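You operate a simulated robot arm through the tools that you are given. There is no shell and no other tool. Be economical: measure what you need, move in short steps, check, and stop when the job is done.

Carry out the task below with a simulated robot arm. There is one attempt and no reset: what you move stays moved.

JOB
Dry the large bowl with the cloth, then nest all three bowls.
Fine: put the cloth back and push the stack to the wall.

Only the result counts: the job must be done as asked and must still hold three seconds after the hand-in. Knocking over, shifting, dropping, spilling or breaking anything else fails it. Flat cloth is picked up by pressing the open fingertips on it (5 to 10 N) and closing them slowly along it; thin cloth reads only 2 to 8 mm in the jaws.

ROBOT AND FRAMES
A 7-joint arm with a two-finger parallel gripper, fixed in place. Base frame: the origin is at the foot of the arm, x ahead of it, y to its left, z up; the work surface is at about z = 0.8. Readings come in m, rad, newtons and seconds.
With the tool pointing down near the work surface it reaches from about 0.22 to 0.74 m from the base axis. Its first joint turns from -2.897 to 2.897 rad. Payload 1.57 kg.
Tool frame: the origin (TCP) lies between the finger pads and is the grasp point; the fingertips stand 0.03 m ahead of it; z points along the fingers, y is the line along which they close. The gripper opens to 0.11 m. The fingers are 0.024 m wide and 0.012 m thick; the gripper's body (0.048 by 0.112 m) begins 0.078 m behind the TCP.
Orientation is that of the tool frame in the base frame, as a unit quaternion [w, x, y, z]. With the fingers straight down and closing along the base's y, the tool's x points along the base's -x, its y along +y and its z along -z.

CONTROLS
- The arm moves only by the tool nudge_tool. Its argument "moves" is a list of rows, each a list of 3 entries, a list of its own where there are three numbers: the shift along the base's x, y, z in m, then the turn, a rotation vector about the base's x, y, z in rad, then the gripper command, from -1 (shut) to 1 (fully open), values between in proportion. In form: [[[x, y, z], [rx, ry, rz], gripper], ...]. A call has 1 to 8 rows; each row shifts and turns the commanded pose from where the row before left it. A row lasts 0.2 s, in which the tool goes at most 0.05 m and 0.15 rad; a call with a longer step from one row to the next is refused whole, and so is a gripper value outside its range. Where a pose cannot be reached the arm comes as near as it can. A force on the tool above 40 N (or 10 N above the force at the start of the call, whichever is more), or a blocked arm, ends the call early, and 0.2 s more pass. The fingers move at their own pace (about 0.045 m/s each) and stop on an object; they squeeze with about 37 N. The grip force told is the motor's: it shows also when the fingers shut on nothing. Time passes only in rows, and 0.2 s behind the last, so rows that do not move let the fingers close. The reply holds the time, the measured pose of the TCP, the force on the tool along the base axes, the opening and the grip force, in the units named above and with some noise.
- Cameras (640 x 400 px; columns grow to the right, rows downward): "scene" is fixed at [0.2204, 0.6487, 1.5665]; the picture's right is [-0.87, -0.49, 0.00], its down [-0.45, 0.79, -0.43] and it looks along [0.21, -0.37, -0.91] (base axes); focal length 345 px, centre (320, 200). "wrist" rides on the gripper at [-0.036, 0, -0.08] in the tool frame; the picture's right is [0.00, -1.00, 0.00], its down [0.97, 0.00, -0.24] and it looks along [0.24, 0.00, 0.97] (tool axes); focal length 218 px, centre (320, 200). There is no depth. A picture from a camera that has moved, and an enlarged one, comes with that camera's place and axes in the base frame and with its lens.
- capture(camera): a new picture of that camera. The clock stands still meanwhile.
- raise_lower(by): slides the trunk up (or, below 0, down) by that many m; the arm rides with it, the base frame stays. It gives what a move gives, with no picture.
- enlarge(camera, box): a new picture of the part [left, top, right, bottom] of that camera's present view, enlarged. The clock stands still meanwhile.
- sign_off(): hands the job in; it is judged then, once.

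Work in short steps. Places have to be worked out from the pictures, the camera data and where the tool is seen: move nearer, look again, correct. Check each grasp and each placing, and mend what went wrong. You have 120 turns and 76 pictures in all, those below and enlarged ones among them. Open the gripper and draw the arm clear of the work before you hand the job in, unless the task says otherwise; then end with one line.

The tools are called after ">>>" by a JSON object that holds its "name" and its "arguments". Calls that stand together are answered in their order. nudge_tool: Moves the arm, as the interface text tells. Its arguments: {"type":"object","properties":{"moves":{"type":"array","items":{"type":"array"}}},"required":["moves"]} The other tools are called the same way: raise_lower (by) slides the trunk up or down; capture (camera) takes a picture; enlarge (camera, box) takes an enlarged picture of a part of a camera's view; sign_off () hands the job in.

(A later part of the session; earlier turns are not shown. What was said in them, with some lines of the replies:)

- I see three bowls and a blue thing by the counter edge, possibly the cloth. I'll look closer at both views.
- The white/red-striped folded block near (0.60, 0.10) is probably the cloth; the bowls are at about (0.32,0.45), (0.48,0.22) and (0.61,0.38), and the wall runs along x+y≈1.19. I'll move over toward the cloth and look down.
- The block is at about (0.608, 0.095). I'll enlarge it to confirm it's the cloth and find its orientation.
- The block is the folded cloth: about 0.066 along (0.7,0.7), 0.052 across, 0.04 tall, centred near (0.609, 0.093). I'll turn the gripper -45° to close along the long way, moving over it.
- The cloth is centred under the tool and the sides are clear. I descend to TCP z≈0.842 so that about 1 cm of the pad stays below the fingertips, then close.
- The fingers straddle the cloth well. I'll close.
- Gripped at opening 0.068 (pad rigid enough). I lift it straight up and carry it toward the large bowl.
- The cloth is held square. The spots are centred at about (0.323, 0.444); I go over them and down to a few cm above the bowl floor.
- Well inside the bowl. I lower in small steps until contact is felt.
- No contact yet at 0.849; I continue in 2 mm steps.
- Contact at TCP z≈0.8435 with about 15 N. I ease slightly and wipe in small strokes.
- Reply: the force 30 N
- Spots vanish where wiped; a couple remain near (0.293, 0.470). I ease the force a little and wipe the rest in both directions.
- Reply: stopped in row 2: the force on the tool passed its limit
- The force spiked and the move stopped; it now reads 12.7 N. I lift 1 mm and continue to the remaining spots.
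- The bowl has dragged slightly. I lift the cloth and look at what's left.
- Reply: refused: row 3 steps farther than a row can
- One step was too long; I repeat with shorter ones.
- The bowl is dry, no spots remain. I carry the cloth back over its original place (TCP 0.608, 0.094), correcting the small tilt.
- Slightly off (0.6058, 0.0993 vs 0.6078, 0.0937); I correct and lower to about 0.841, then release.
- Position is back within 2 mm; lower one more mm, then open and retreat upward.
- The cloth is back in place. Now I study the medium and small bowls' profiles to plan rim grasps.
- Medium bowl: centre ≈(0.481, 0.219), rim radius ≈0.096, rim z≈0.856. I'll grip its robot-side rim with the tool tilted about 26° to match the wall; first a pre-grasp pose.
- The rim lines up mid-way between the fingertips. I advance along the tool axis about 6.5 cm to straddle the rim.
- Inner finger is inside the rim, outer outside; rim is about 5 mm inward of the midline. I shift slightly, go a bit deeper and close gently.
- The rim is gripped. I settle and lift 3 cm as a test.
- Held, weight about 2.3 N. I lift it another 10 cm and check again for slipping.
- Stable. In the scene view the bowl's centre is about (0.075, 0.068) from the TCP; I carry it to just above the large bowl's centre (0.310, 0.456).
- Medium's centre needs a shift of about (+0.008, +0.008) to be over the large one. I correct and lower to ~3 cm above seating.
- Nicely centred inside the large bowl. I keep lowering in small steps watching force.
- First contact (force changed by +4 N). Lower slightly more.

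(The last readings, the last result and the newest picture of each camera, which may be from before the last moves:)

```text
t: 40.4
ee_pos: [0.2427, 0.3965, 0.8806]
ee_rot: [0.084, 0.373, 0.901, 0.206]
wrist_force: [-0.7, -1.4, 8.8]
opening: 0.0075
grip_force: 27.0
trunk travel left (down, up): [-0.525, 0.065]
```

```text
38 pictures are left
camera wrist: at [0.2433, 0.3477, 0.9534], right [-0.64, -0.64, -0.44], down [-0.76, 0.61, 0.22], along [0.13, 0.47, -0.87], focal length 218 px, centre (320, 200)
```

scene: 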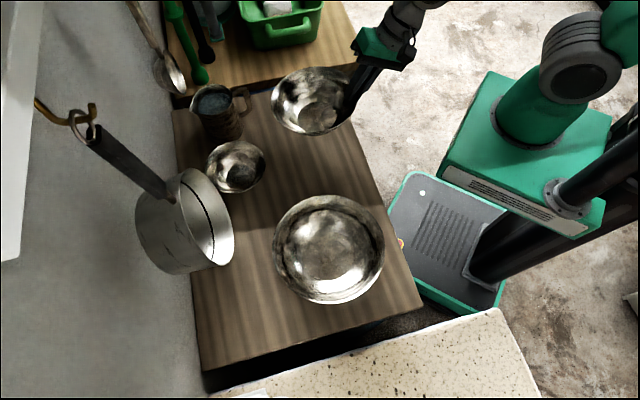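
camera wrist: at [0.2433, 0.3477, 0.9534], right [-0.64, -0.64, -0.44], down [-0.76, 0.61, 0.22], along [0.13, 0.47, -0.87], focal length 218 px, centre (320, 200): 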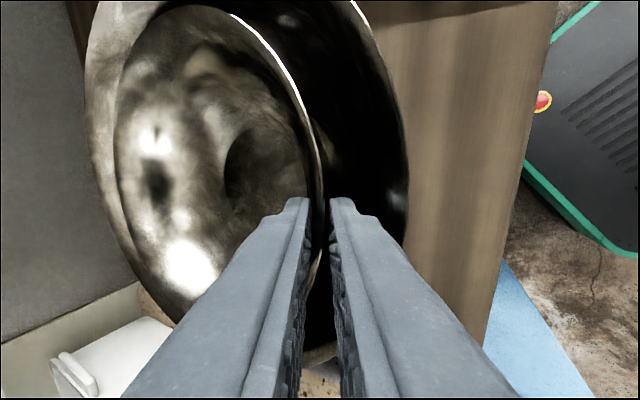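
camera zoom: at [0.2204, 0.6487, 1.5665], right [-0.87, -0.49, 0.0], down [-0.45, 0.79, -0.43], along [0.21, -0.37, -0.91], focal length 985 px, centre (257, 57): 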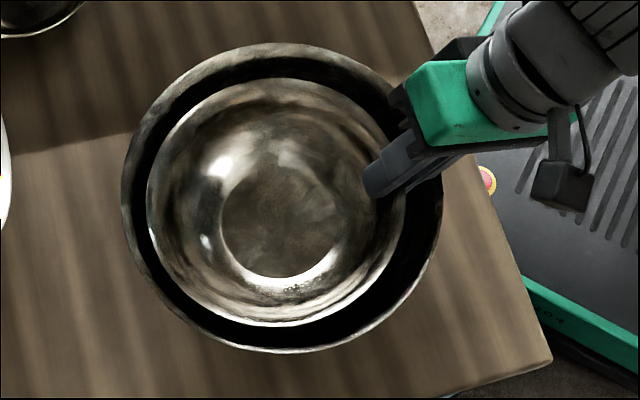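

There's room around the outer finger, so the far side has touched first. I shift 3 mm back toward the robot and press down a little further.

>>> {"name": "nudge_tool", "arguments": {"moves": [[[-0.002, -0.002, 0.001], [0, 0, 0], -1], [[-0.001, -0.001, -0.002], [0, 0, 0], -1], [[0, 0, -0.002], [0, 0, 0], -1], [[0, 0, -0.002], [0, 0, 0], -1], [[0, 0, 0], [0, 0, 0], -1]]}}

```text
t: 41.6
ee_pos: [0.2405, 0.3949, 0.8803]
ee_rot: [0.085, 0.373, 0.9, 0.209]
wrist_force: [5.9, -1.4, 32.2]
opening: 0.0079
grip_force: 27.3
trunk travel left (down, up): [-0.525, 0.065]
```

It won't go further (32 N), so I ease off and open slowly to release.

>>> {"name": "nudge_tool", "arguments": {"moves": [[[0, 0, 0.003], [0, 0, 0], -1], [[0, 0, 0.001], [0, 0, 0], -1], [[0, 0, 0], [0, 0, 0], -0.85], [[0, 0, 0], [0, 0, 0], -0.75], [[0, 0, 0], [0, 0, 0], -0.65], [[0, 0, 0], [0, 0, 0], -0.65]]}}

>>> {"name": "capture", "arguments": {"camera": "wrist"}}

>>> {"name": "enlarge", "arguments": {"camera": "scene", "box": [230, 180, 454, 320]}}

```text
t: 43.0
ee_pos: [0.2399, 0.3941, 0.8802]
ee_rot: [0.085, 0.372, 0.901, 0.206]
wrist_force: [3.4, 0.6, 3.9]
opening: 0.0152
grip_force: 0.2
trunk travel left (down, up): [-0.525, 0.065]
```

```text
37 pictures are left
camera wrist: at [0.2402, 0.3452, 0.9523], right [-0.64, -0.64, -0.43], down [-0.76, 0.61, 0.22], along [0.13, 0.47, -0.87], focal length 218 px, centre (320, 200)
```

wrist: 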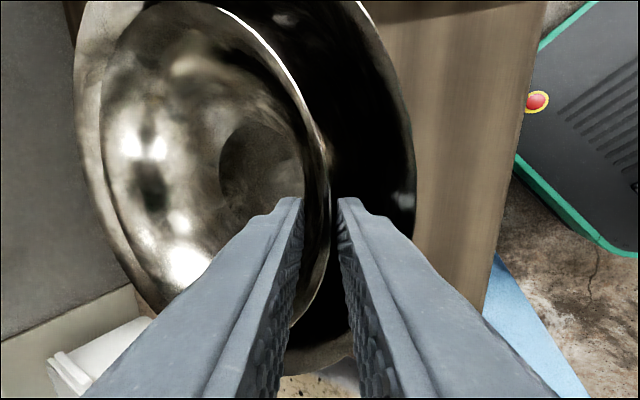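

```text
2.86 times, centred on (342, 250) of scene
camera zoom: at [0.2204, 0.6487, 1.5665], right [-0.87, -0.49, 0.0], down [-0.45, 0.79, -0.43], along [0.21, -0.37, -0.91], focal length 985 px, centre (257, 57)
```

zoom: 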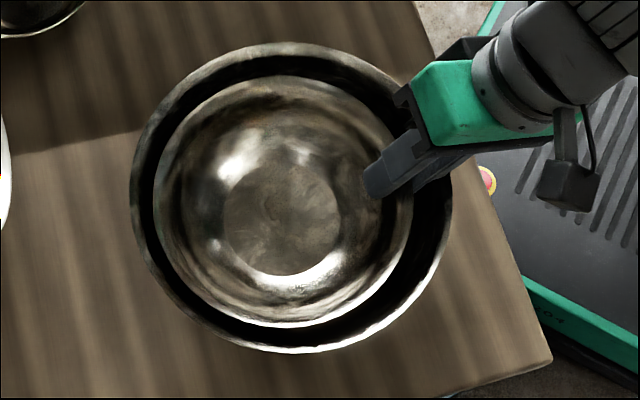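

Released. I withdraw along the tool axis, opening a bit more.

>>> {"name": "nudge_tool", "arguments": {"moves": [[[-0.0031, -0.0031, 0.009], [0, 0, 0], -0.55], [[-0.0062, -0.0062, 0.018], [0, 0, 0], -0.5], [[-0.0077, -0.0077, 0.0225], [0, 0, 0], -0.3], [[-0.01, -0.01, 0.03], [0, 0, 0], -0.3], [[0, 0, 0.04], [0, 0, 0], 0], [[0, 0, 0], [0, 0, 0], 0]]}}

>>> {"name": "enlarge", "arguments": {"camera": "scene", "box": [230, 180, 454, 320]}}

>>> {"name": "capture", "arguments": {"camera": "wrist"}}

```text
t: 44.4
ee_pos: [0.2152, 0.3647, 1.0023]
ee_rot: [0.084, 0.373, 0.901, 0.207]
wrist_force: [-1.3, 0.1, 0.5]
opening: 0.0553
grip_force: 0.0
trunk travel left (down, up): [-0.525, 0.065]
```

```text
2.86 times, centred on (342, 250) of scene
camera zoom: at [0.2204, 0.6487, 1.5665], right [-0.87, -0.49, 0.0], down [-0.45, 0.79, -0.43], along [0.21, -0.37, -0.91], focal length 985 px, centre (257, 57)
```

zoom: 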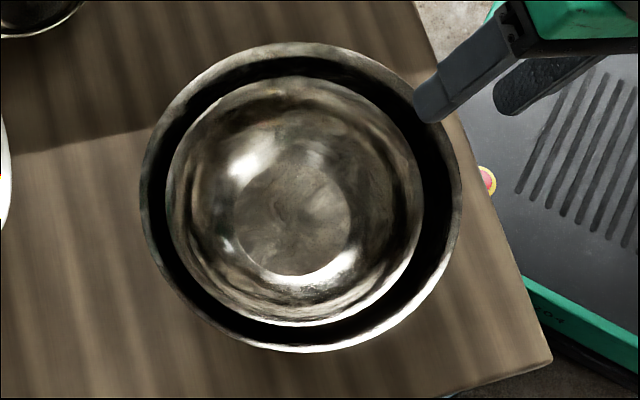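

```text
34 pictures are left
camera wrist: at [0.2153, 0.3154, 1.0735], right [-0.64, -0.64, -0.43], down [-0.76, 0.61, 0.22], along [0.13, 0.47, -0.87], focal length 218 px, centre (320, 200)
```

wrist: 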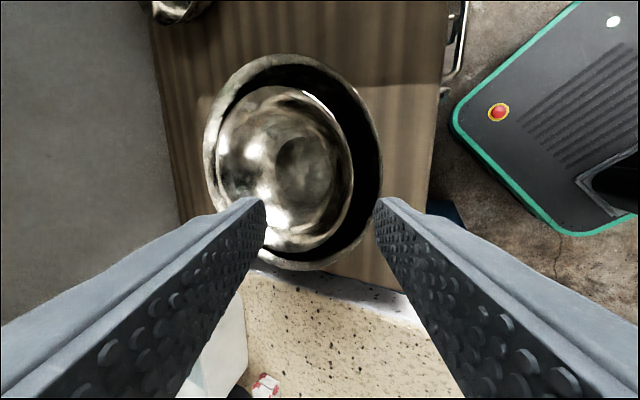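

The medium bowl is nested and centred. Next the small bowl near (0.603, 0.380); I move to above its robot-side rim at z≈1.0 and look.

>>> {"name": "nudge_tool", "arguments": {"moves": [[[0.044, -0.0088, 0], [0, 0, 0], 0.1], [[0.044, -0.0088, 0], [0, 0, 0], 0.1], [[0.044, -0.0088, 0], [0, 0, 0], 0.1], [[0.044, -0.0088, 0], [0, 0, 0], 0.1], [[0.044, -0.0088, 0], [0, 0, 0], 0.1], [[0.044, -0.0088, 0], [0, 0, 0], 0.1], [[0.044, -0.0088, -0.02], [0, 0, 0], 0.1], [[0, 0, 0], [0, 0, 0], 0.1]]}}

>>> {"name": "capture", "arguments": {"camera": "wrist"}}

```text
t: 46.2
ee_pos: [0.5233, 0.3089, 0.9779]
ee_rot: [0.085, 0.374, 0.9, 0.206]
wrist_force: [0.5, -0.2, -0.9]
opening: 0.0606
grip_force: 0.0
trunk travel left (down, up): [-0.525, 0.065]
```

```text
33 pictures are left
camera wrist: at [0.5243, 0.2592, 1.0499], right [-0.64, -0.64, -0.43], down [-0.76, 0.61, 0.22], along [0.13, 0.47, -0.87], focal length 218 px, centre (320, 200)
```

wrist: 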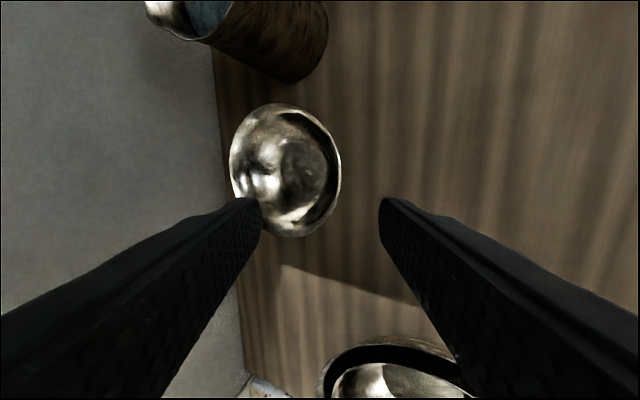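

Small bowl: centre ≈(0.603, 0.381), rim radius ≈0.074, rim z≈0.849. I go to the pre-grasp and check alignment.

>>> {"name": "nudge_tool", "arguments": {"moves": [[[0.005, 0.0003, -0.031], [0, 0, 0], 0.1], [[0.0047, 0.0003, -0.032], [0, 0, 0], 0.1], [[0.0062, 0.0062, -0.018], [0, 0, 0], 0.1], [[0.0062, 0.0062, -0.018], [0, 0, 0], 0.1], [[0.004, 0.004, -0.011], [0, 0, 0], 0.1], [[0, 0, 0], [0, 0, 0], 0.1]]}}

>>> {"name": "capture", "arguments": {"camera": "wrist"}}

>>> {"name": "enlarge", "arguments": {"camera": "scene", "box": [180, 110, 340, 210]}}

```text
t: 47.6
ee_pos: [0.5458, 0.3222, 0.8682]
ee_rot: [0.085, 0.373, 0.901, 0.206]
wrist_force: [-0.9, -0.4, -0.2]
opening: 0.0605
grip_force: 0.1
trunk travel left (down, up): [-0.525, 0.065]
```

```text
32 pictures are left
camera wrist: at [0.5463, 0.273, 0.9396], right [-0.64, -0.64, -0.43], down [-0.76, 0.61, 0.22], along [0.13, 0.47, -0.87], focal length 218 px, centre (320, 200)
```

wrist: 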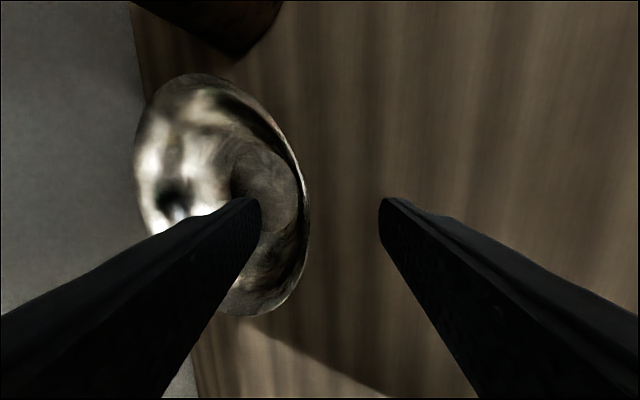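

```text
4.00 times, centred on (260, 160) of scene
camera zoom: at [0.2204, 0.6487, 1.5665], right [-0.87, -0.49, 0.0], down [-0.45, 0.79, -0.43], along [0.21, -0.37, -0.91], focal length 1379 px, centre (560, 360)
```

zoom: 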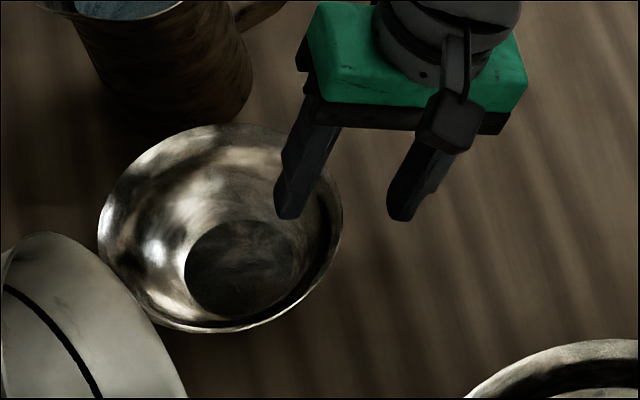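

Same alignment as with the medium bowl. I make the same final shift and close.

>>> {"name": "nudge_tool", "arguments": {"moves": [[[0.005, 0.005, -0.006], [0, 0, 0], 0.1], [[0, 0, 0], [0, 0, 0], -0.2], [[0, 0, 0], [0, 0, 0], -0.5], [[0, 0, 0], [0, 0, 0], -0.8], [[0, 0, 0], [0, 0, 0], -1], [[0, 0, 0], [0, 0, 0], -1], [[0, 0, 0], [0, 0, 0], -1], [[0, 0, 0], [0, 0, 0], -1]]}}

>>> {"name": "nudge_tool", "arguments": {"moves": [[[0, 0, 0.01], [0, 0, 0], -1], [[0, 0, 0.01], [0, 0, 0], -1], [[0, 0, 0.01], [0, 0, 0], -1], [[0, 0, 0], [0, 0, 0], -1]]}}

>>> {"name": "enlarge", "arguments": {"camera": "scene", "box": [180, 110, 340, 210]}}

>>> {"name": "capture", "arguments": {"camera": "wrist"}}

```text
t: 49.4
ee_pos: [0.552, 0.3292, 0.8633]
ee_rot: [0.086, 0.373, 0.901, 0.207]
wrist_force: [2.4, 1.9, 6.5]
opening: 0.0079
grip_force: 27.3
trunk travel left (down, up): [-0.525, 0.065]
```

```text
t: 50.4
ee_pos: [0.5519, 0.3279, 0.8919]
ee_rot: [0.085, 0.373, 0.901, 0.205]
wrist_force: [-0.3, 0.8, -1.6]
opening: 0.008
grip_force: 26.9
trunk travel left (down, up): [-0.525, 0.065]
```

```text
4.00 times, centred on (260, 160) of scene
camera zoom: at [0.2204, 0.6487, 1.5665], right [-0.87, -0.49, 0.0], down [-0.45, 0.79, -0.43], along [0.21, -0.37, -0.91], focal length 1379 px, centre (560, 360)
```

zoom: 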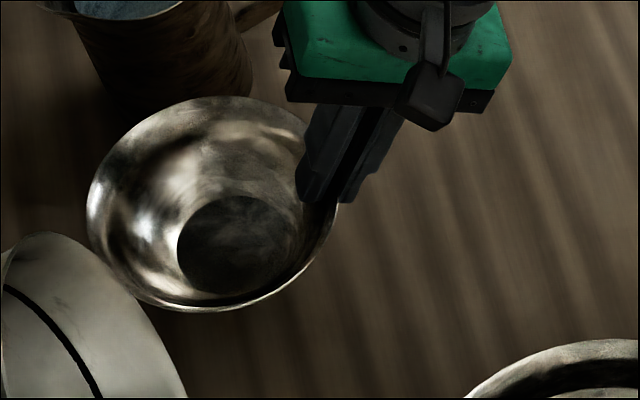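

```text
29 pictures are left
camera wrist: at [0.5518, 0.279, 0.9642], right [-0.64, -0.64, -0.43], down [-0.76, 0.61, 0.22], along [0.13, 0.47, -0.87], focal length 218 px, centre (320, 200)
```

wrist: 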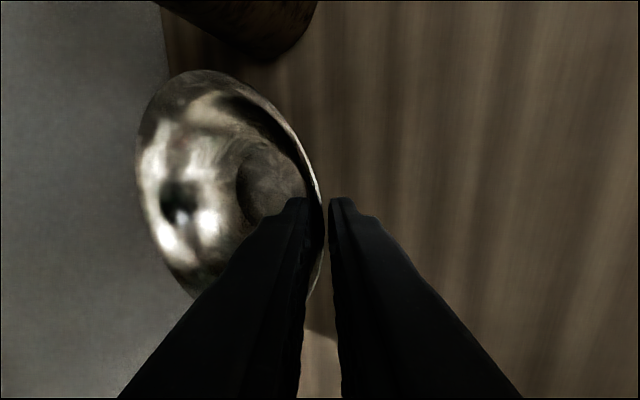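

Held well. I lift while easing away from the pot, then carry it over the stack (centre ≈(0.299, 0.452)).

>>> {"name": "nudge_tool", "arguments": {"moves": [[[-0.008, -0.01, 0.027], [0, 0, 0], -1], [[-0.008, -0.01, 0.027], [0, 0, 0], -1], [[-0.008, -0.01, 0.027], [0, 0, 0], -1], [[-0.008, -0.01, 0.027], [0, 0, 0], -1], [[0, 0, 0], [0, 0, 0], -1]]}}

>>> {"name": "nudge_tool", "arguments": {"moves": [[[-0.039, 0.0159, 0], [0, 0, 0], -1], [[-0.039, 0.0159, 0], [0, 0, 0], -1], [[-0.039, 0.0159, 0], [0, 0, 0], -1], [[-0.039, 0.0159, 0], [0, 0, 0], -1], [[-0.039, 0.0159, 0], [0, 0, 0], -1], [[-0.039, 0.0159, 0], [0, 0, 0], -1], [[-0.039, 0.0159, 0], [0, 0, 0], -1], [[0, 0, 0], [0, 0, 0], -1]]}}

>>> {"name": "enlarge", "arguments": {"camera": "scene", "box": [230, 170, 454, 310]}}

```text
t: 51.6
ee_pos: [0.5162, 0.2873, 1.0019]
ee_rot: [0.085, 0.374, 0.9, 0.206]
wrist_force: [-0.5, -0.8, -1.0]
opening: 0.0084
grip_force: 27.5
trunk travel left (down, up): [-0.525, 0.065]
```

```text
t: 53.4
ee_pos: [0.2423, 0.3958, 1.0017]
ee_rot: [0.085, 0.373, 0.901, 0.206]
wrist_force: [0.0, 0.3, -1.2]
opening: 0.008
grip_force: 26.9
trunk travel left (down, up): [-0.525, 0.065]
```

```text
2.86 times, centred on (342, 240) of scene
camera zoom: at [0.2204, 0.6487, 1.5665], right [-0.87, -0.49, 0.0], down [-0.45, 0.79, -0.43], along [0.21, -0.37, -0.91], focal length 985 px, centre (257, 86)
```

zoom: 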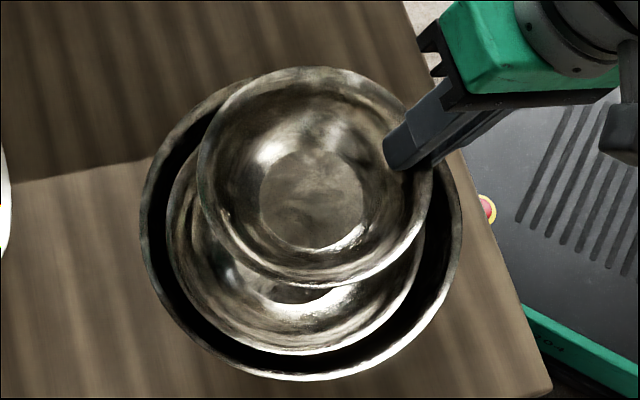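

Small bowl's centre is about (0.291, 0.451); I shift +8 mm in x and lower.

>>> {"name": "nudge_tool", "arguments": {"moves": [[[0.008, 0.001, 0], [0, 0, 0], -1], [[0, 0, -0.03], [0, 0, 0], -1], [[0, 0, -0.03], [0, 0, 0], -1], [[0, 0, -0.025], [0, 0, 0], -1], [[0, 0, -0.01], [0, 0, 0], -1], [[0, 0, 0], [0, 0, 0], -1]]}}

>>> {"name": "enlarge", "arguments": {"camera": "scene", "box": [230, 180, 454, 320]}}

```text
t: 54.8
ee_pos: [0.252, 0.3994, 0.9059]
ee_rot: [0.084, 0.373, 0.901, 0.205]
wrist_force: [0.6, -0.9, -0.7]
opening: 0.0083
grip_force: 27.2
trunk travel left (down, up): [-0.525, 0.065]
```

```text
2.86 times, centred on (342, 250) of scene
camera zoom: at [0.2204, 0.6487, 1.5665], right [-0.87, -0.49, 0.0], down [-0.45, 0.79, -0.43], along [0.21, -0.37, -0.91], focal length 985 px, centre (257, 57)
```

zoom: 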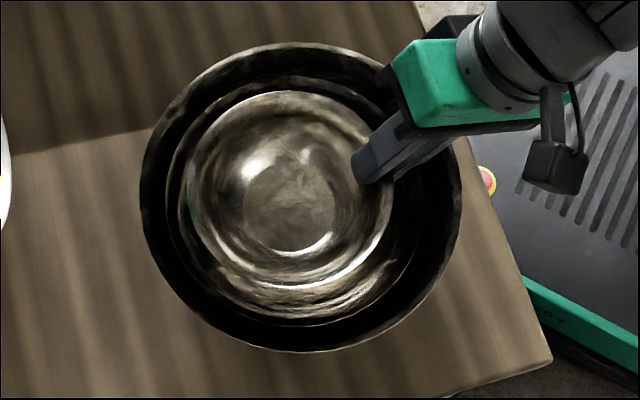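

Well centred. I lower in small steps.

>>> {"name": "nudge_tool", "arguments": {"moves": [[[-0.002, -0.001, -0.008], [0, 0, 0], -1], [[0, 0, -0.006], [0, 0, 0], -1], [[0, 0, -0.005], [0, 0, 0], -1], [[0, 0, 0], [0, 0, 0], -1]]}}

```text
t: 55.8
ee_pos: [0.2519, 0.398, 0.888]
ee_rot: [0.084, 0.374, 0.9, 0.206]
wrist_force: [-0.2, -0.5, -1.2]
opening: 0.0082
grip_force: 27.1
trunk travel left (down, up): [-0.525, 0.065]
```

>>> {"name": "nudge_tool", "arguments": {"moves": [[[0, 0, -0.004], [0, 0, 0], -1], [[0, 0, -0.003], [0, 0, 0], -1], [[0, 0, -0.003], [0, 0, 0], -1], [[0, 0, 0], [0, 0, 0], -1]]}}

```text
t: 56.8
ee_pos: [0.2509, 0.3998, 0.8786]
ee_rot: [0.085, 0.374, 0.9, 0.206]
wrist_force: [0.1, 0.0, 0.1]
opening: 0.0081
grip_force: 26.8
trunk travel left (down, up): [-0.525, 0.065]
```

>>> {"name": "nudge_tool", "arguments": {"moves": [[[0, 0, -0.003], [0, 0, 0], -1], [[0, 0, -0.002], [0, 0, 0], -1], [[0, 0, 0], [0, 0, 0], -1]]}}

>>> {"name": "enlarge", "arguments": {"camera": "scene", "box": [230, 180, 454, 320]}}

```text
t: 57.6
ee_pos: [0.2518, 0.4, 0.8737]
ee_rot: [0.084, 0.373, 0.9, 0.208]
wrist_force: [2.3, 3.1, 9.7]
opening: 0.0082
grip_force: 27.3
trunk travel left (down, up): [-0.525, 0.065]
```

```text
2.86 times, centred on (342, 250) of scene
camera zoom: at [0.2204, 0.6487, 1.5665], right [-0.87, -0.49, 0.0], down [-0.45, 0.79, -0.43], along [0.21, -0.37, -0.91], focal length 985 px, centre (257, 57)
```

zoom: 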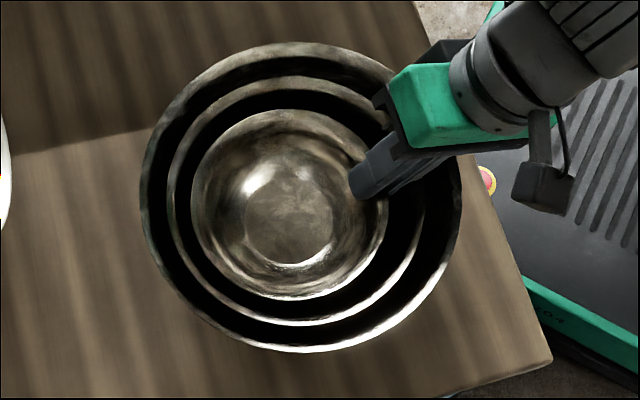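

Contact and concentric. I ease off 1 mm, open slowly and withdraw along the tool axis.

>>> {"name": "nudge_tool", "arguments": {"moves": [[[0, 0, 0.001], [0, 0, 0], -1], [[0, 0, 0], [0, 0, 0], -0.85], [[0, 0, 0], [0, 0, 0], -0.75], [[0, 0, 0], [0, 0, 0], -0.65], [[0, 0, 0], [0, 0, 0], -0.65]]}}

>>> {"name": "nudge_tool", "arguments": {"moves": [[[-0.0031, -0.0031, 0.009], [0, 0, 0], -0.6], [[-0.0062, -0.0062, 0.018], [0, 0, 0], -0.5], [[-0.0077, -0.0077, 0.0225], [0, 0, 0], -0.4], [[-0.01, -0.01, 0.03], [0, 0, 0], -0.4], [[0, 0, 0.03], [0, 0, 0], -0.4], [[0, 0, 0], [0, 0, 0], -0.4]]}}

>>> {"name": "capture", "arguments": {"camera": "scene"}}

>>> {"name": "capture", "arguments": {"camera": "wrist"}}

```text
t: 58.8
ee_pos: [0.251, 0.3991, 0.8741]
ee_rot: [0.085, 0.373, 0.901, 0.206]
wrist_force: [1.5, 1.9, 3.2]
opening: 0.0168
grip_force: 0.0
trunk travel left (down, up): [-0.525, 0.065]
```

```text
t: 60.2
ee_pos: [0.2245, 0.3717, 0.9837]
ee_rot: [0.084, 0.373, 0.901, 0.206]
wrist_force: [0.1, 0.8, -0.5]
opening: 0.0329
grip_force: 0.1
trunk travel left (down, up): [-0.525, 0.065]
```

```text
25 pictures are left
```

scene: 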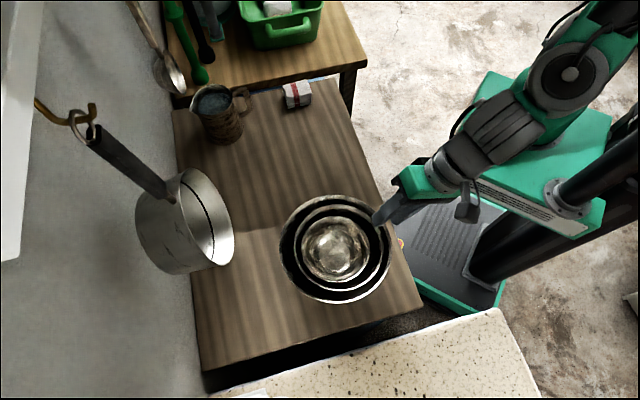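

```text
24 pictures are left
camera wrist: at [0.2247, 0.3213, 1.0557], right [-0.64, -0.64, -0.43], down [-0.76, 0.61, 0.22], along [0.13, 0.47, -0.87], focal length 218 px, centre (320, 200)
```

wrist: 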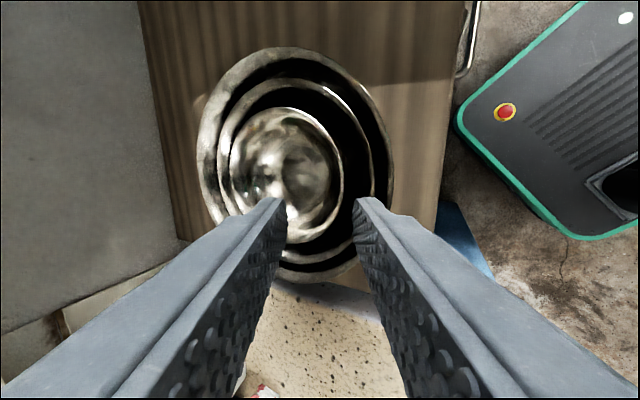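

All three are nested. Before pushing I need to know how low the hanging pot is, so I tilt the tool up toward the wall to view it from this side.

>>> {"name": "nudge_tool", "arguments": {"moves": [[[0, 0, 0.01], [0.1, -0.1, 0], -0.4], [[0, 0, 0.01], [0.1, -0.1, 0], -0.4], [[0, 0, 0], [0.1, -0.1, 0], -0.4], [[0, 0, 0], [0.1, -0.1, 0], -0.4], [[0, 0, 0], [0.1, -0.1, 0], -0.4], [[0, 0, 0], [0, 0, 0], -0.4]]}}

>>> {"name": "capture", "arguments": {"camera": "wrist"}}

```text
t: 61.6
ee_pos: [0.2249, 0.3735, 1.0036]
ee_rot: [0.208, 0.32, 0.774, 0.506]
wrist_force: [-0.5, -0.7, 0.4]
opening: 0.0329
grip_force: 0.0
trunk travel left (down, up): [-0.525, 0.065]
```

```text
23 pictures are left
camera wrist: at [0.1981, 0.2958, 1.0357], right [-0.28, -0.28, -0.92], down [-0.84, 0.53, 0.1], along [0.46, 0.8, -0.39], focal length 218 px, centre (320, 200)
```

wrist: 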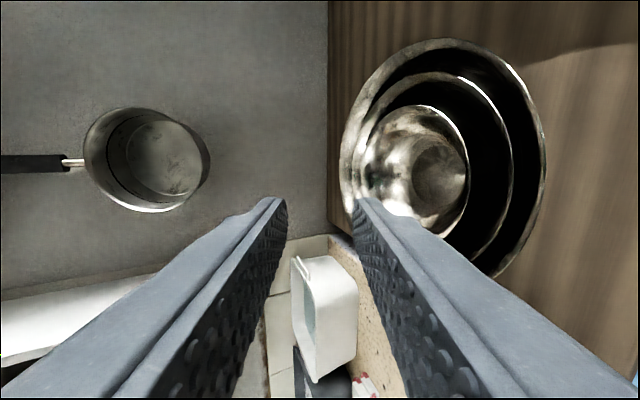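

The pot's bottom is at z≈1.05, well above the stack (0.88), and the wall is confirmed at x+y≈1.185. I'll push with the two open vertical fingers as a cradle on the near rim: first untilt.

>>> {"name": "nudge_tool", "arguments": {"moves": [[[-0.003, -0.003, 0], [-0.1023, 0.1023, 0], -0.4], [[-0.003, -0.003, 0], [-0.1023, 0.1023, 0], 0], [[-0.003, -0.003, 0], [-0.1023, 0.1023, 0], 0.5], [[-0.003, -0.003, 0], [-0.1023, 0.1023, 0], 1], [[-0.003, -0.003, 0], [-0.1023, 0.1023, 0], 1], [[-0.003, -0.003, 0], [-0.1023, 0.1023, 0], 1], [[-0.003, -0.003, 0], [-0.1023, 0.1023, 0], 1], [[-0.003, -0.003, 0], [-0.1023, 0.1023, 0], 1]]}}

>>> {"name": "nudge_tool", "arguments": {"moves": [[[0, 0, 0], [0, 0, 0.14], 1], [[0, 0, 0], [0, 0, 0.14], 1], [[0, 0, 0], [0, 0, 0.14], 1], [[0, 0, 0], [0, 0, 0.14], 1], [[0, 0, 0], [0, 0, 0.14], 1], [[0, 0, 0], [0, 0, 0.14], 1], [[0, 0, 0], [0, 0, 0.14], 1], [[0, 0, 0], [0, 0, 0.14], 1]]}}

>>> {"name": "nudge_tool", "arguments": {"moves": [[[0, 0, 0], [0, 0, 0.14], 1], [[0, 0, 0], [0, 0, 0.14], 1], [[0, 0, 0], [0, 0, 0.14], 1], [[0, 0, 0], [0, 0, 0.03], 1], [[0, 0, 0], [0, 0, 0], 1]]}}

```text
t: 63.4
ee_pos: [0.2016, 0.3478, 1.0029]
ee_rot: [-0.001, 0.383, 0.924, -0.001]
wrist_force: [-0.1, -0.2, -0.2]
opening: 0.11
grip_force: 0.1
trunk travel left (down, up): [-0.525, 0.065]
```

```text
t: 65.2
ee_pos: [0.2013, 0.3481, 1.0027]
ee_rot: [-0.001, -0.167, 0.986, 0.0]
wrist_force: [0.5, 0.2, -0.3]
opening: 0.11
grip_force: 0.1
trunk travel left (down, up): [-0.525, 0.065]
```

```text
t: 66.4
ee_pos: [0.2006, 0.3483, 1.0025]
ee_rot: [-0.001, -0.383, 0.924, 0.0]
wrist_force: [-0.4, 0.1, 0.1]
opening: 0.1098
grip_force: 0.0
trunk travel left (down, up): [-0.525, 0.065]
```

Vertical and aligned with the stack's axis. I descend behind the stack to TCP z≈0.862.

>>> {"name": "nudge_tool", "arguments": {"moves": [[[-0.002, 0.003, -0.035], [0, 0, 0], 1], [[0, 0, -0.035], [0, 0, 0], 1], [[0, 0, -0.035], [0, 0, 0], 1], [[0, 0, -0.035], [0, 0, 0], 1], [[0, 0, 0], [0, 0, 0], 1]]}}

>>> {"name": "enlarge", "arguments": {"camera": "scene", "box": [250, 160, 474, 300]}}

```text
t: 67.6
ee_pos: [0.2001, 0.3516, 0.8634]
ee_rot: [0.0, -0.382, 0.924, -0.001]
wrist_force: [0.0, 0.0, 0.9]
opening: 0.11
grip_force: 0.0
trunk travel left (down, up): [-0.525, 0.065]
```

```text
2.86 times, centred on (362, 230) of scene
camera zoom: at [0.2204, 0.6487, 1.5665], right [-0.87, -0.49, 0.0], down [-0.45, 0.79, -0.43], along [0.21, -0.37, -0.91], focal length 985 px, centre (200, 114)
```

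zoom: 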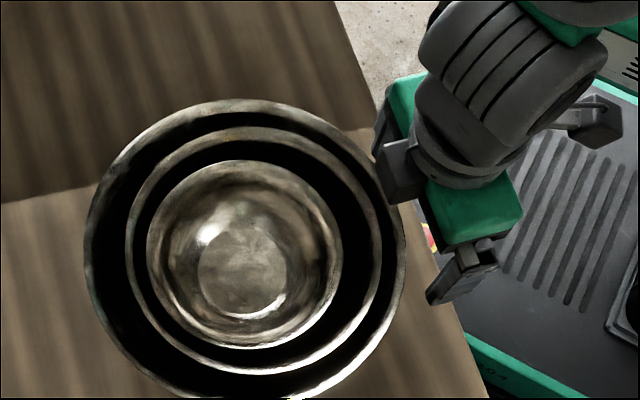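

In position behind the stack. I start pushing gently toward the wall.

>>> {"name": "nudge_tool", "arguments": {"moves": [[[0.007, 0.007, 0], [0, 0, 0], 1], [[0.007, 0.007, 0], [0, 0, 0], 1], [[0.007, 0.007, 0], [0, 0, 0], 1], [[0.007, 0.007, 0], [0, 0, 0], 1], [[0.007, 0.007, 0], [0, 0, 0], 1], [[0.007, 0.007, 0], [0, 0, 0], 1]]}}

>>> {"name": "enlarge", "arguments": {"camera": "scene", "box": [250, 160, 474, 300]}}

```text
t: 69.0
ee_pos: [0.2411, 0.394, 0.8641]
ee_rot: [0.0, -0.381, 0.924, 0.0]
wrist_force: [-0.6, -0.6, 0.1]
opening: 0.1098
grip_force: 0.1
trunk travel left (down, up): [-0.525, 0.065]
```

```text
2.86 times, centred on (362, 230) of scene
camera zoom: at [0.2204, 0.6487, 1.5665], right [-0.87, -0.49, 0.0], down [-0.45, 0.79, -0.43], along [0.21, -0.37, -0.91], focal length 985 px, centre (200, 114)
```

zoom: 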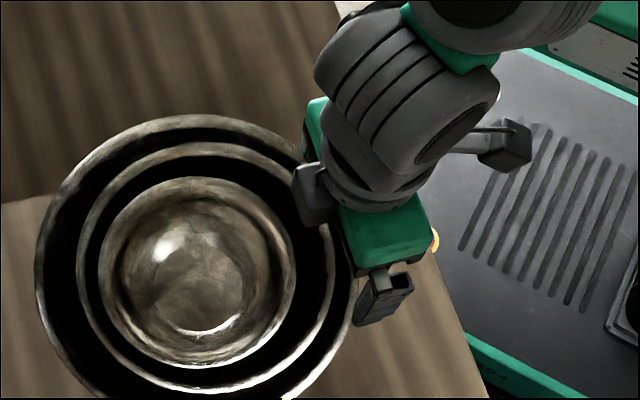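

The stack slides level without tipping. I keep pushing.

>>> {"name": "nudge_tool", "arguments": {"moves": [[[0.008, 0.008, 0], [0, 0, 0], 1], [[0.008, 0.008, 0], [0, 0, 0], 1], [[0.008, 0.008, 0], [0, 0, 0], 1], [[0.008, 0.008, 0], [0, 0, 0], 1], [[0.008, 0.008, 0], [0, 0, 0], 1], [[0.008, 0.008, 0], [0, 0, 0], 1], [[0.008, 0.008, 0], [0, 0, 0], 1]]}}

>>> {"name": "nudge_tool", "arguments": {"moves": [[[0.008, 0.008, 0], [0, 0, 0], 1], [[0.008, 0.008, 0], [0, 0, 0], 1], [[0.008, 0.008, 0], [0, 0, 0], 1], [[0.008, 0.008, 0], [0, 0, 0], 1], [[0, 0, 0], [0, 0, 0], 1]]}}

>>> {"name": "capture", "arguments": {"camera": "scene"}}

```text
t: 70.6
ee_pos: [0.2982, 0.4485, 0.8637]
ee_rot: [0.001, -0.382, 0.924, 0.0]
wrist_force: [-1.5, -0.4, 0.2]
opening: 0.1099
grip_force: 0.1
trunk travel left (down, up): [-0.525, 0.065]
```

```text
t: 71.8
ee_pos: [0.3306, 0.4806, 0.8627]
ee_rot: [0.0, -0.382, 0.924, -0.002]
wrist_force: [-1.8, 0.2, 0.9]
opening: 0.1099
grip_force: 0.1
trunk travel left (down, up): [-0.525, 0.065]
```

```text
20 pictures are left
```

scene: 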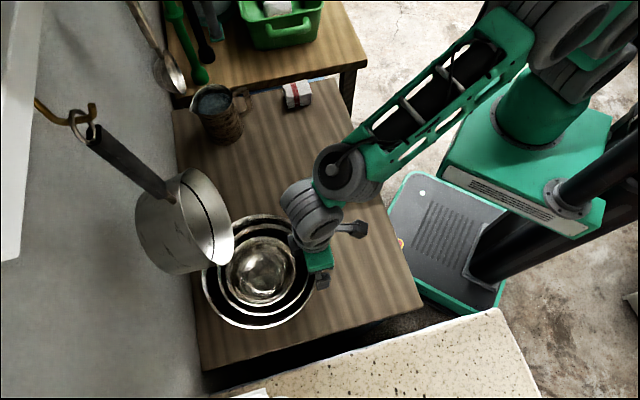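

About 4 cm remain by estimate. I approach in small steps watching for a rise in push force.

>>> {"name": "nudge_tool", "arguments": {"moves": [[[0.005, 0.005, 0], [0, 0, 0], 1], [[0.005, 0.005, 0], [0, 0, 0], 1], [[0.005, 0.005, 0], [0, 0, 0], 1], [[0.004, 0.004, 0], [0, 0, 0], 1], [[0.002, 0.002, 0], [0, 0, 0], 1]]}}

>>> {"name": "enlarge", "arguments": {"camera": "scene", "box": [140, 200, 348, 330]}}

```text
t: 73.0
ee_pos: [0.3499, 0.5021, 0.8635]
ee_rot: [0.0, -0.381, 0.924, -0.002]
wrist_force: [-1.7, -1.5, 0.9]
opening: 0.11
grip_force: 0.0
trunk travel left (down, up): [-0.525, 0.065]
```

```text
3.08 times, centred on (244, 265) of scene
camera zoom: at [0.2204, 0.6487, 1.5665], right [-0.87, -0.49, 0.0], down [-0.45, 0.79, -0.43], along [0.21, -0.37, -0.91], focal length 1061 px, centre (554, 0)
```

zoom: 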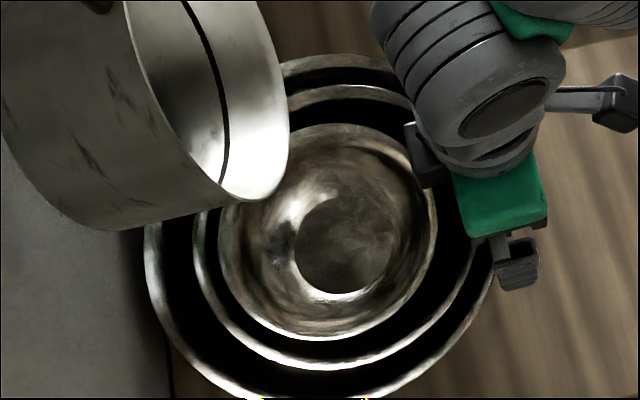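

Nearly there (~1 cm). Continue in 2 mm steps.

>>> {"name": "nudge_tool", "arguments": {"moves": [[[0.002, 0.002, 0], [0, 0, 0], 1], [[0.002, 0.002, 0], [0, 0, 0], 1], [[0.002, 0.002, 0], [0, 0, 0], 1], [[0, 0, 0], [0, 0, 0], 1]]}}

```text
t: 74.0
ee_pos: [0.3568, 0.5083, 0.8637]
ee_rot: [0.0, -0.382, 0.924, 0.0]
wrist_force: [-1.0, -2.1, 1.2]
opening: 0.1101
grip_force: 0.1
trunk travel left (down, up): [-0.525, 0.065]
```

>>> {"name": "nudge_tool", "arguments": {"moves": [[[0.0015, 0.0015, 0], [0, 0, 0], 1], [[0.0015, 0.0015, 0], [0, 0, 0], 1], [[0, 0, 0], [0, 0, 0], 1]]}}

```text
t: 74.8
ee_pos: [0.3608, 0.5104, 0.8627]
ee_rot: [0.0, -0.382, 0.924, -0.002]
wrist_force: [-2.3, -1.0, -0.6]
opening: 0.1102
grip_force: 0.1
trunk travel left (down, up): [-0.525, 0.065]
```

No wall contact yet (steady ~2.5 N sliding friction). A few more mm.

>>> {"name": "nudge_tool", "arguments": {"moves": [[[0.0015, 0.0015, 0], [0, 0, 0], 1], [[0.0015, 0.0015, 0], [0, 0, 0], 1], [[0, 0, 0], [0, 0, 0], 1]]}}

>>> {"name": "nudge_tool", "arguments": {"moves": [[[0.0015, 0.0015, 0], [0, 0, 0], 1], [[0.0015, 0.0015, 0], [0, 0, 0], 1], [[0, 0, 0], [0, 0, 0], 1]]}}

>>> {"name": "enlarge", "arguments": {"camera": "scene", "box": [140, 210, 348, 340]}}

```text
t: 75.6
ee_pos: [0.3622, 0.5137, 0.8636]
ee_rot: [-0.001, -0.382, 0.924, -0.002]
wrist_force: [-1.0, -2.1, -0.7]
opening: 0.1099
grip_force: 0.0
trunk travel left (down, up): [-0.525, 0.065]
```

```text
t: 76.4
ee_pos: [0.3634, 0.5159, 0.8632]
ee_rot: [0.0, -0.382, 0.924, -0.001]
wrist_force: [-8.4, -8.1, 4.7]
opening: 0.1101
grip_force: 0.0
trunk travel left (down, up): [-0.525, 0.065]
```

```text
3.08 times, centred on (244, 275) of scene
camera zoom: at [0.2204, 0.6487, 1.5665], right [-0.87, -0.49, 0.0], down [-0.45, 0.79, -0.43], along [0.21, -0.37, -0.91], focal length 1061 px, centre (554, -31)
```

zoom: 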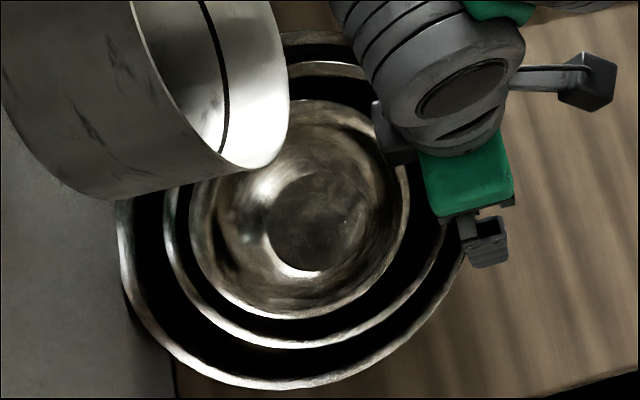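

Force jumped to ~12 N: the stack is against the wall. I back off along the table, then raise and check.

>>> {"name": "nudge_tool", "arguments": {"moves": [[[-0.003, -0.003, 0], [0, 0, 0], 1], [[-0.01, -0.01, 0], [0, 0, 0], 1], [[-0.02, -0.02, 0], [0, 0, 0], 1], [[-0.025, -0.025, 0], [0, 0, 0], 1], [[-0.02, -0.02, 0.02], [0, 0, 0], 1], [[-0.01, -0.01, 0.04], [0, 0, 0], 1], [[0, 0, 0.045], [0, 0, 0], 1], [[-0.01, -0.02, 0.04], [0, 0, 0], 1]]}}

>>> {"name": "nudge_tool", "arguments": {"moves": [[[0, -0.03, 0.03], [0, 0, 0], 1], [[0.01, -0.04, 0.0], [0, 0, 0], 1], [[0.01, -0.04, 0.0], [0, 0, 0], 1], [[0.01, -0.04, 0.0], [0, 0, 0], 1], [[0, 0, 0], [0, 0, 0], 1]]}}

>>> {"name": "capture", "arguments": {"camera": "scene"}}

>>> {"name": "enlarge", "arguments": {"camera": "scene", "box": [140, 210, 348, 340]}}

```text
t: 78.2
ee_pos: [0.2671, 0.4109, 1.009]
ee_rot: [0.0, -0.382, 0.924, 0.0]
wrist_force: [-0.2, -0.1, 0.4]
opening: 0.11
grip_force: 0.0
trunk travel left (down, up): [-0.525, 0.065]
```

```text
t: 79.4
ee_pos: [0.2967, 0.2614, 1.04]
ee_rot: [0.0, -0.382, 0.924, -0.001]
wrist_force: [1.0, -0.3, 0.0]
opening: 0.1102
grip_force: 0.2
trunk travel left (down, up): [-0.525, 0.065]
```

```text
17 pictures are left
```

scene: 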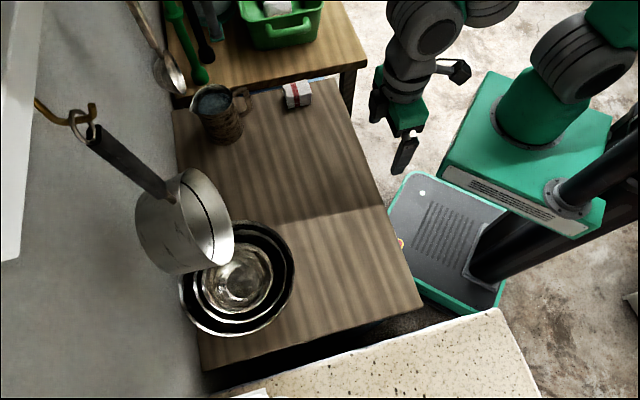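

```text
3.08 times, centred on (244, 275) of scene
camera zoom: at [0.2204, 0.6487, 1.5665], right [-0.87, -0.49, 0.0], down [-0.45, 0.79, -0.43], along [0.21, -0.37, -0.91], focal length 1061 px, centre (554, -31)
```

zoom: 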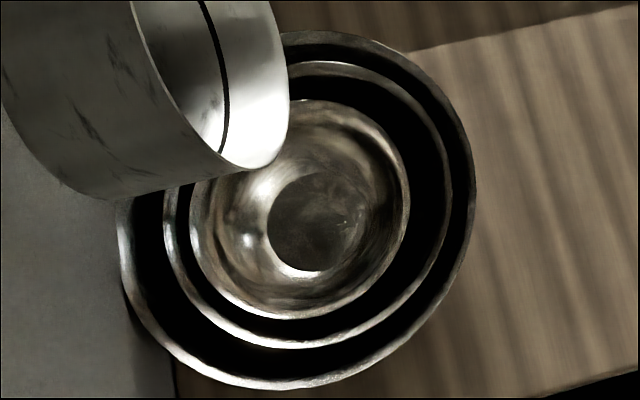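

The stack is level against the wall, and the jug and pot are undisturbed. One last check of the cloth against its original picture.

>>> {"name": "enlarge", "arguments": {"camera": "scene", "box": [250, 70, 346, 130]}}

```text
6.67 times, centred on (298, 100) of scene
camera zoom: at [0.2204, 0.6487, 1.5665], right [-0.87, -0.49, 0.0], down [-0.45, 0.79, -0.43], along [0.21, -0.37, -0.91], focal length 2298 px, centre (467, 867)
```

zoom: 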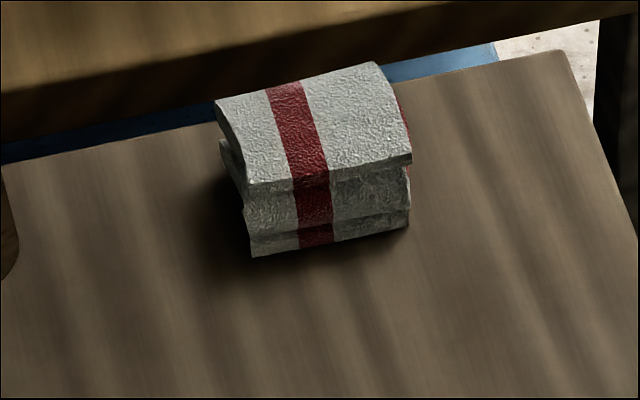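

The cloth is within a few mm of where it began, the gripper is open and the arm is clear. Handing in.

>>> {"name": "sign_off", "arguments": {}}

```text
The job is handed in.
```

The large bowl is dry, all three bowls are nested and pushed up against the wall, and the cloth is back within a few millimetres of where it started.
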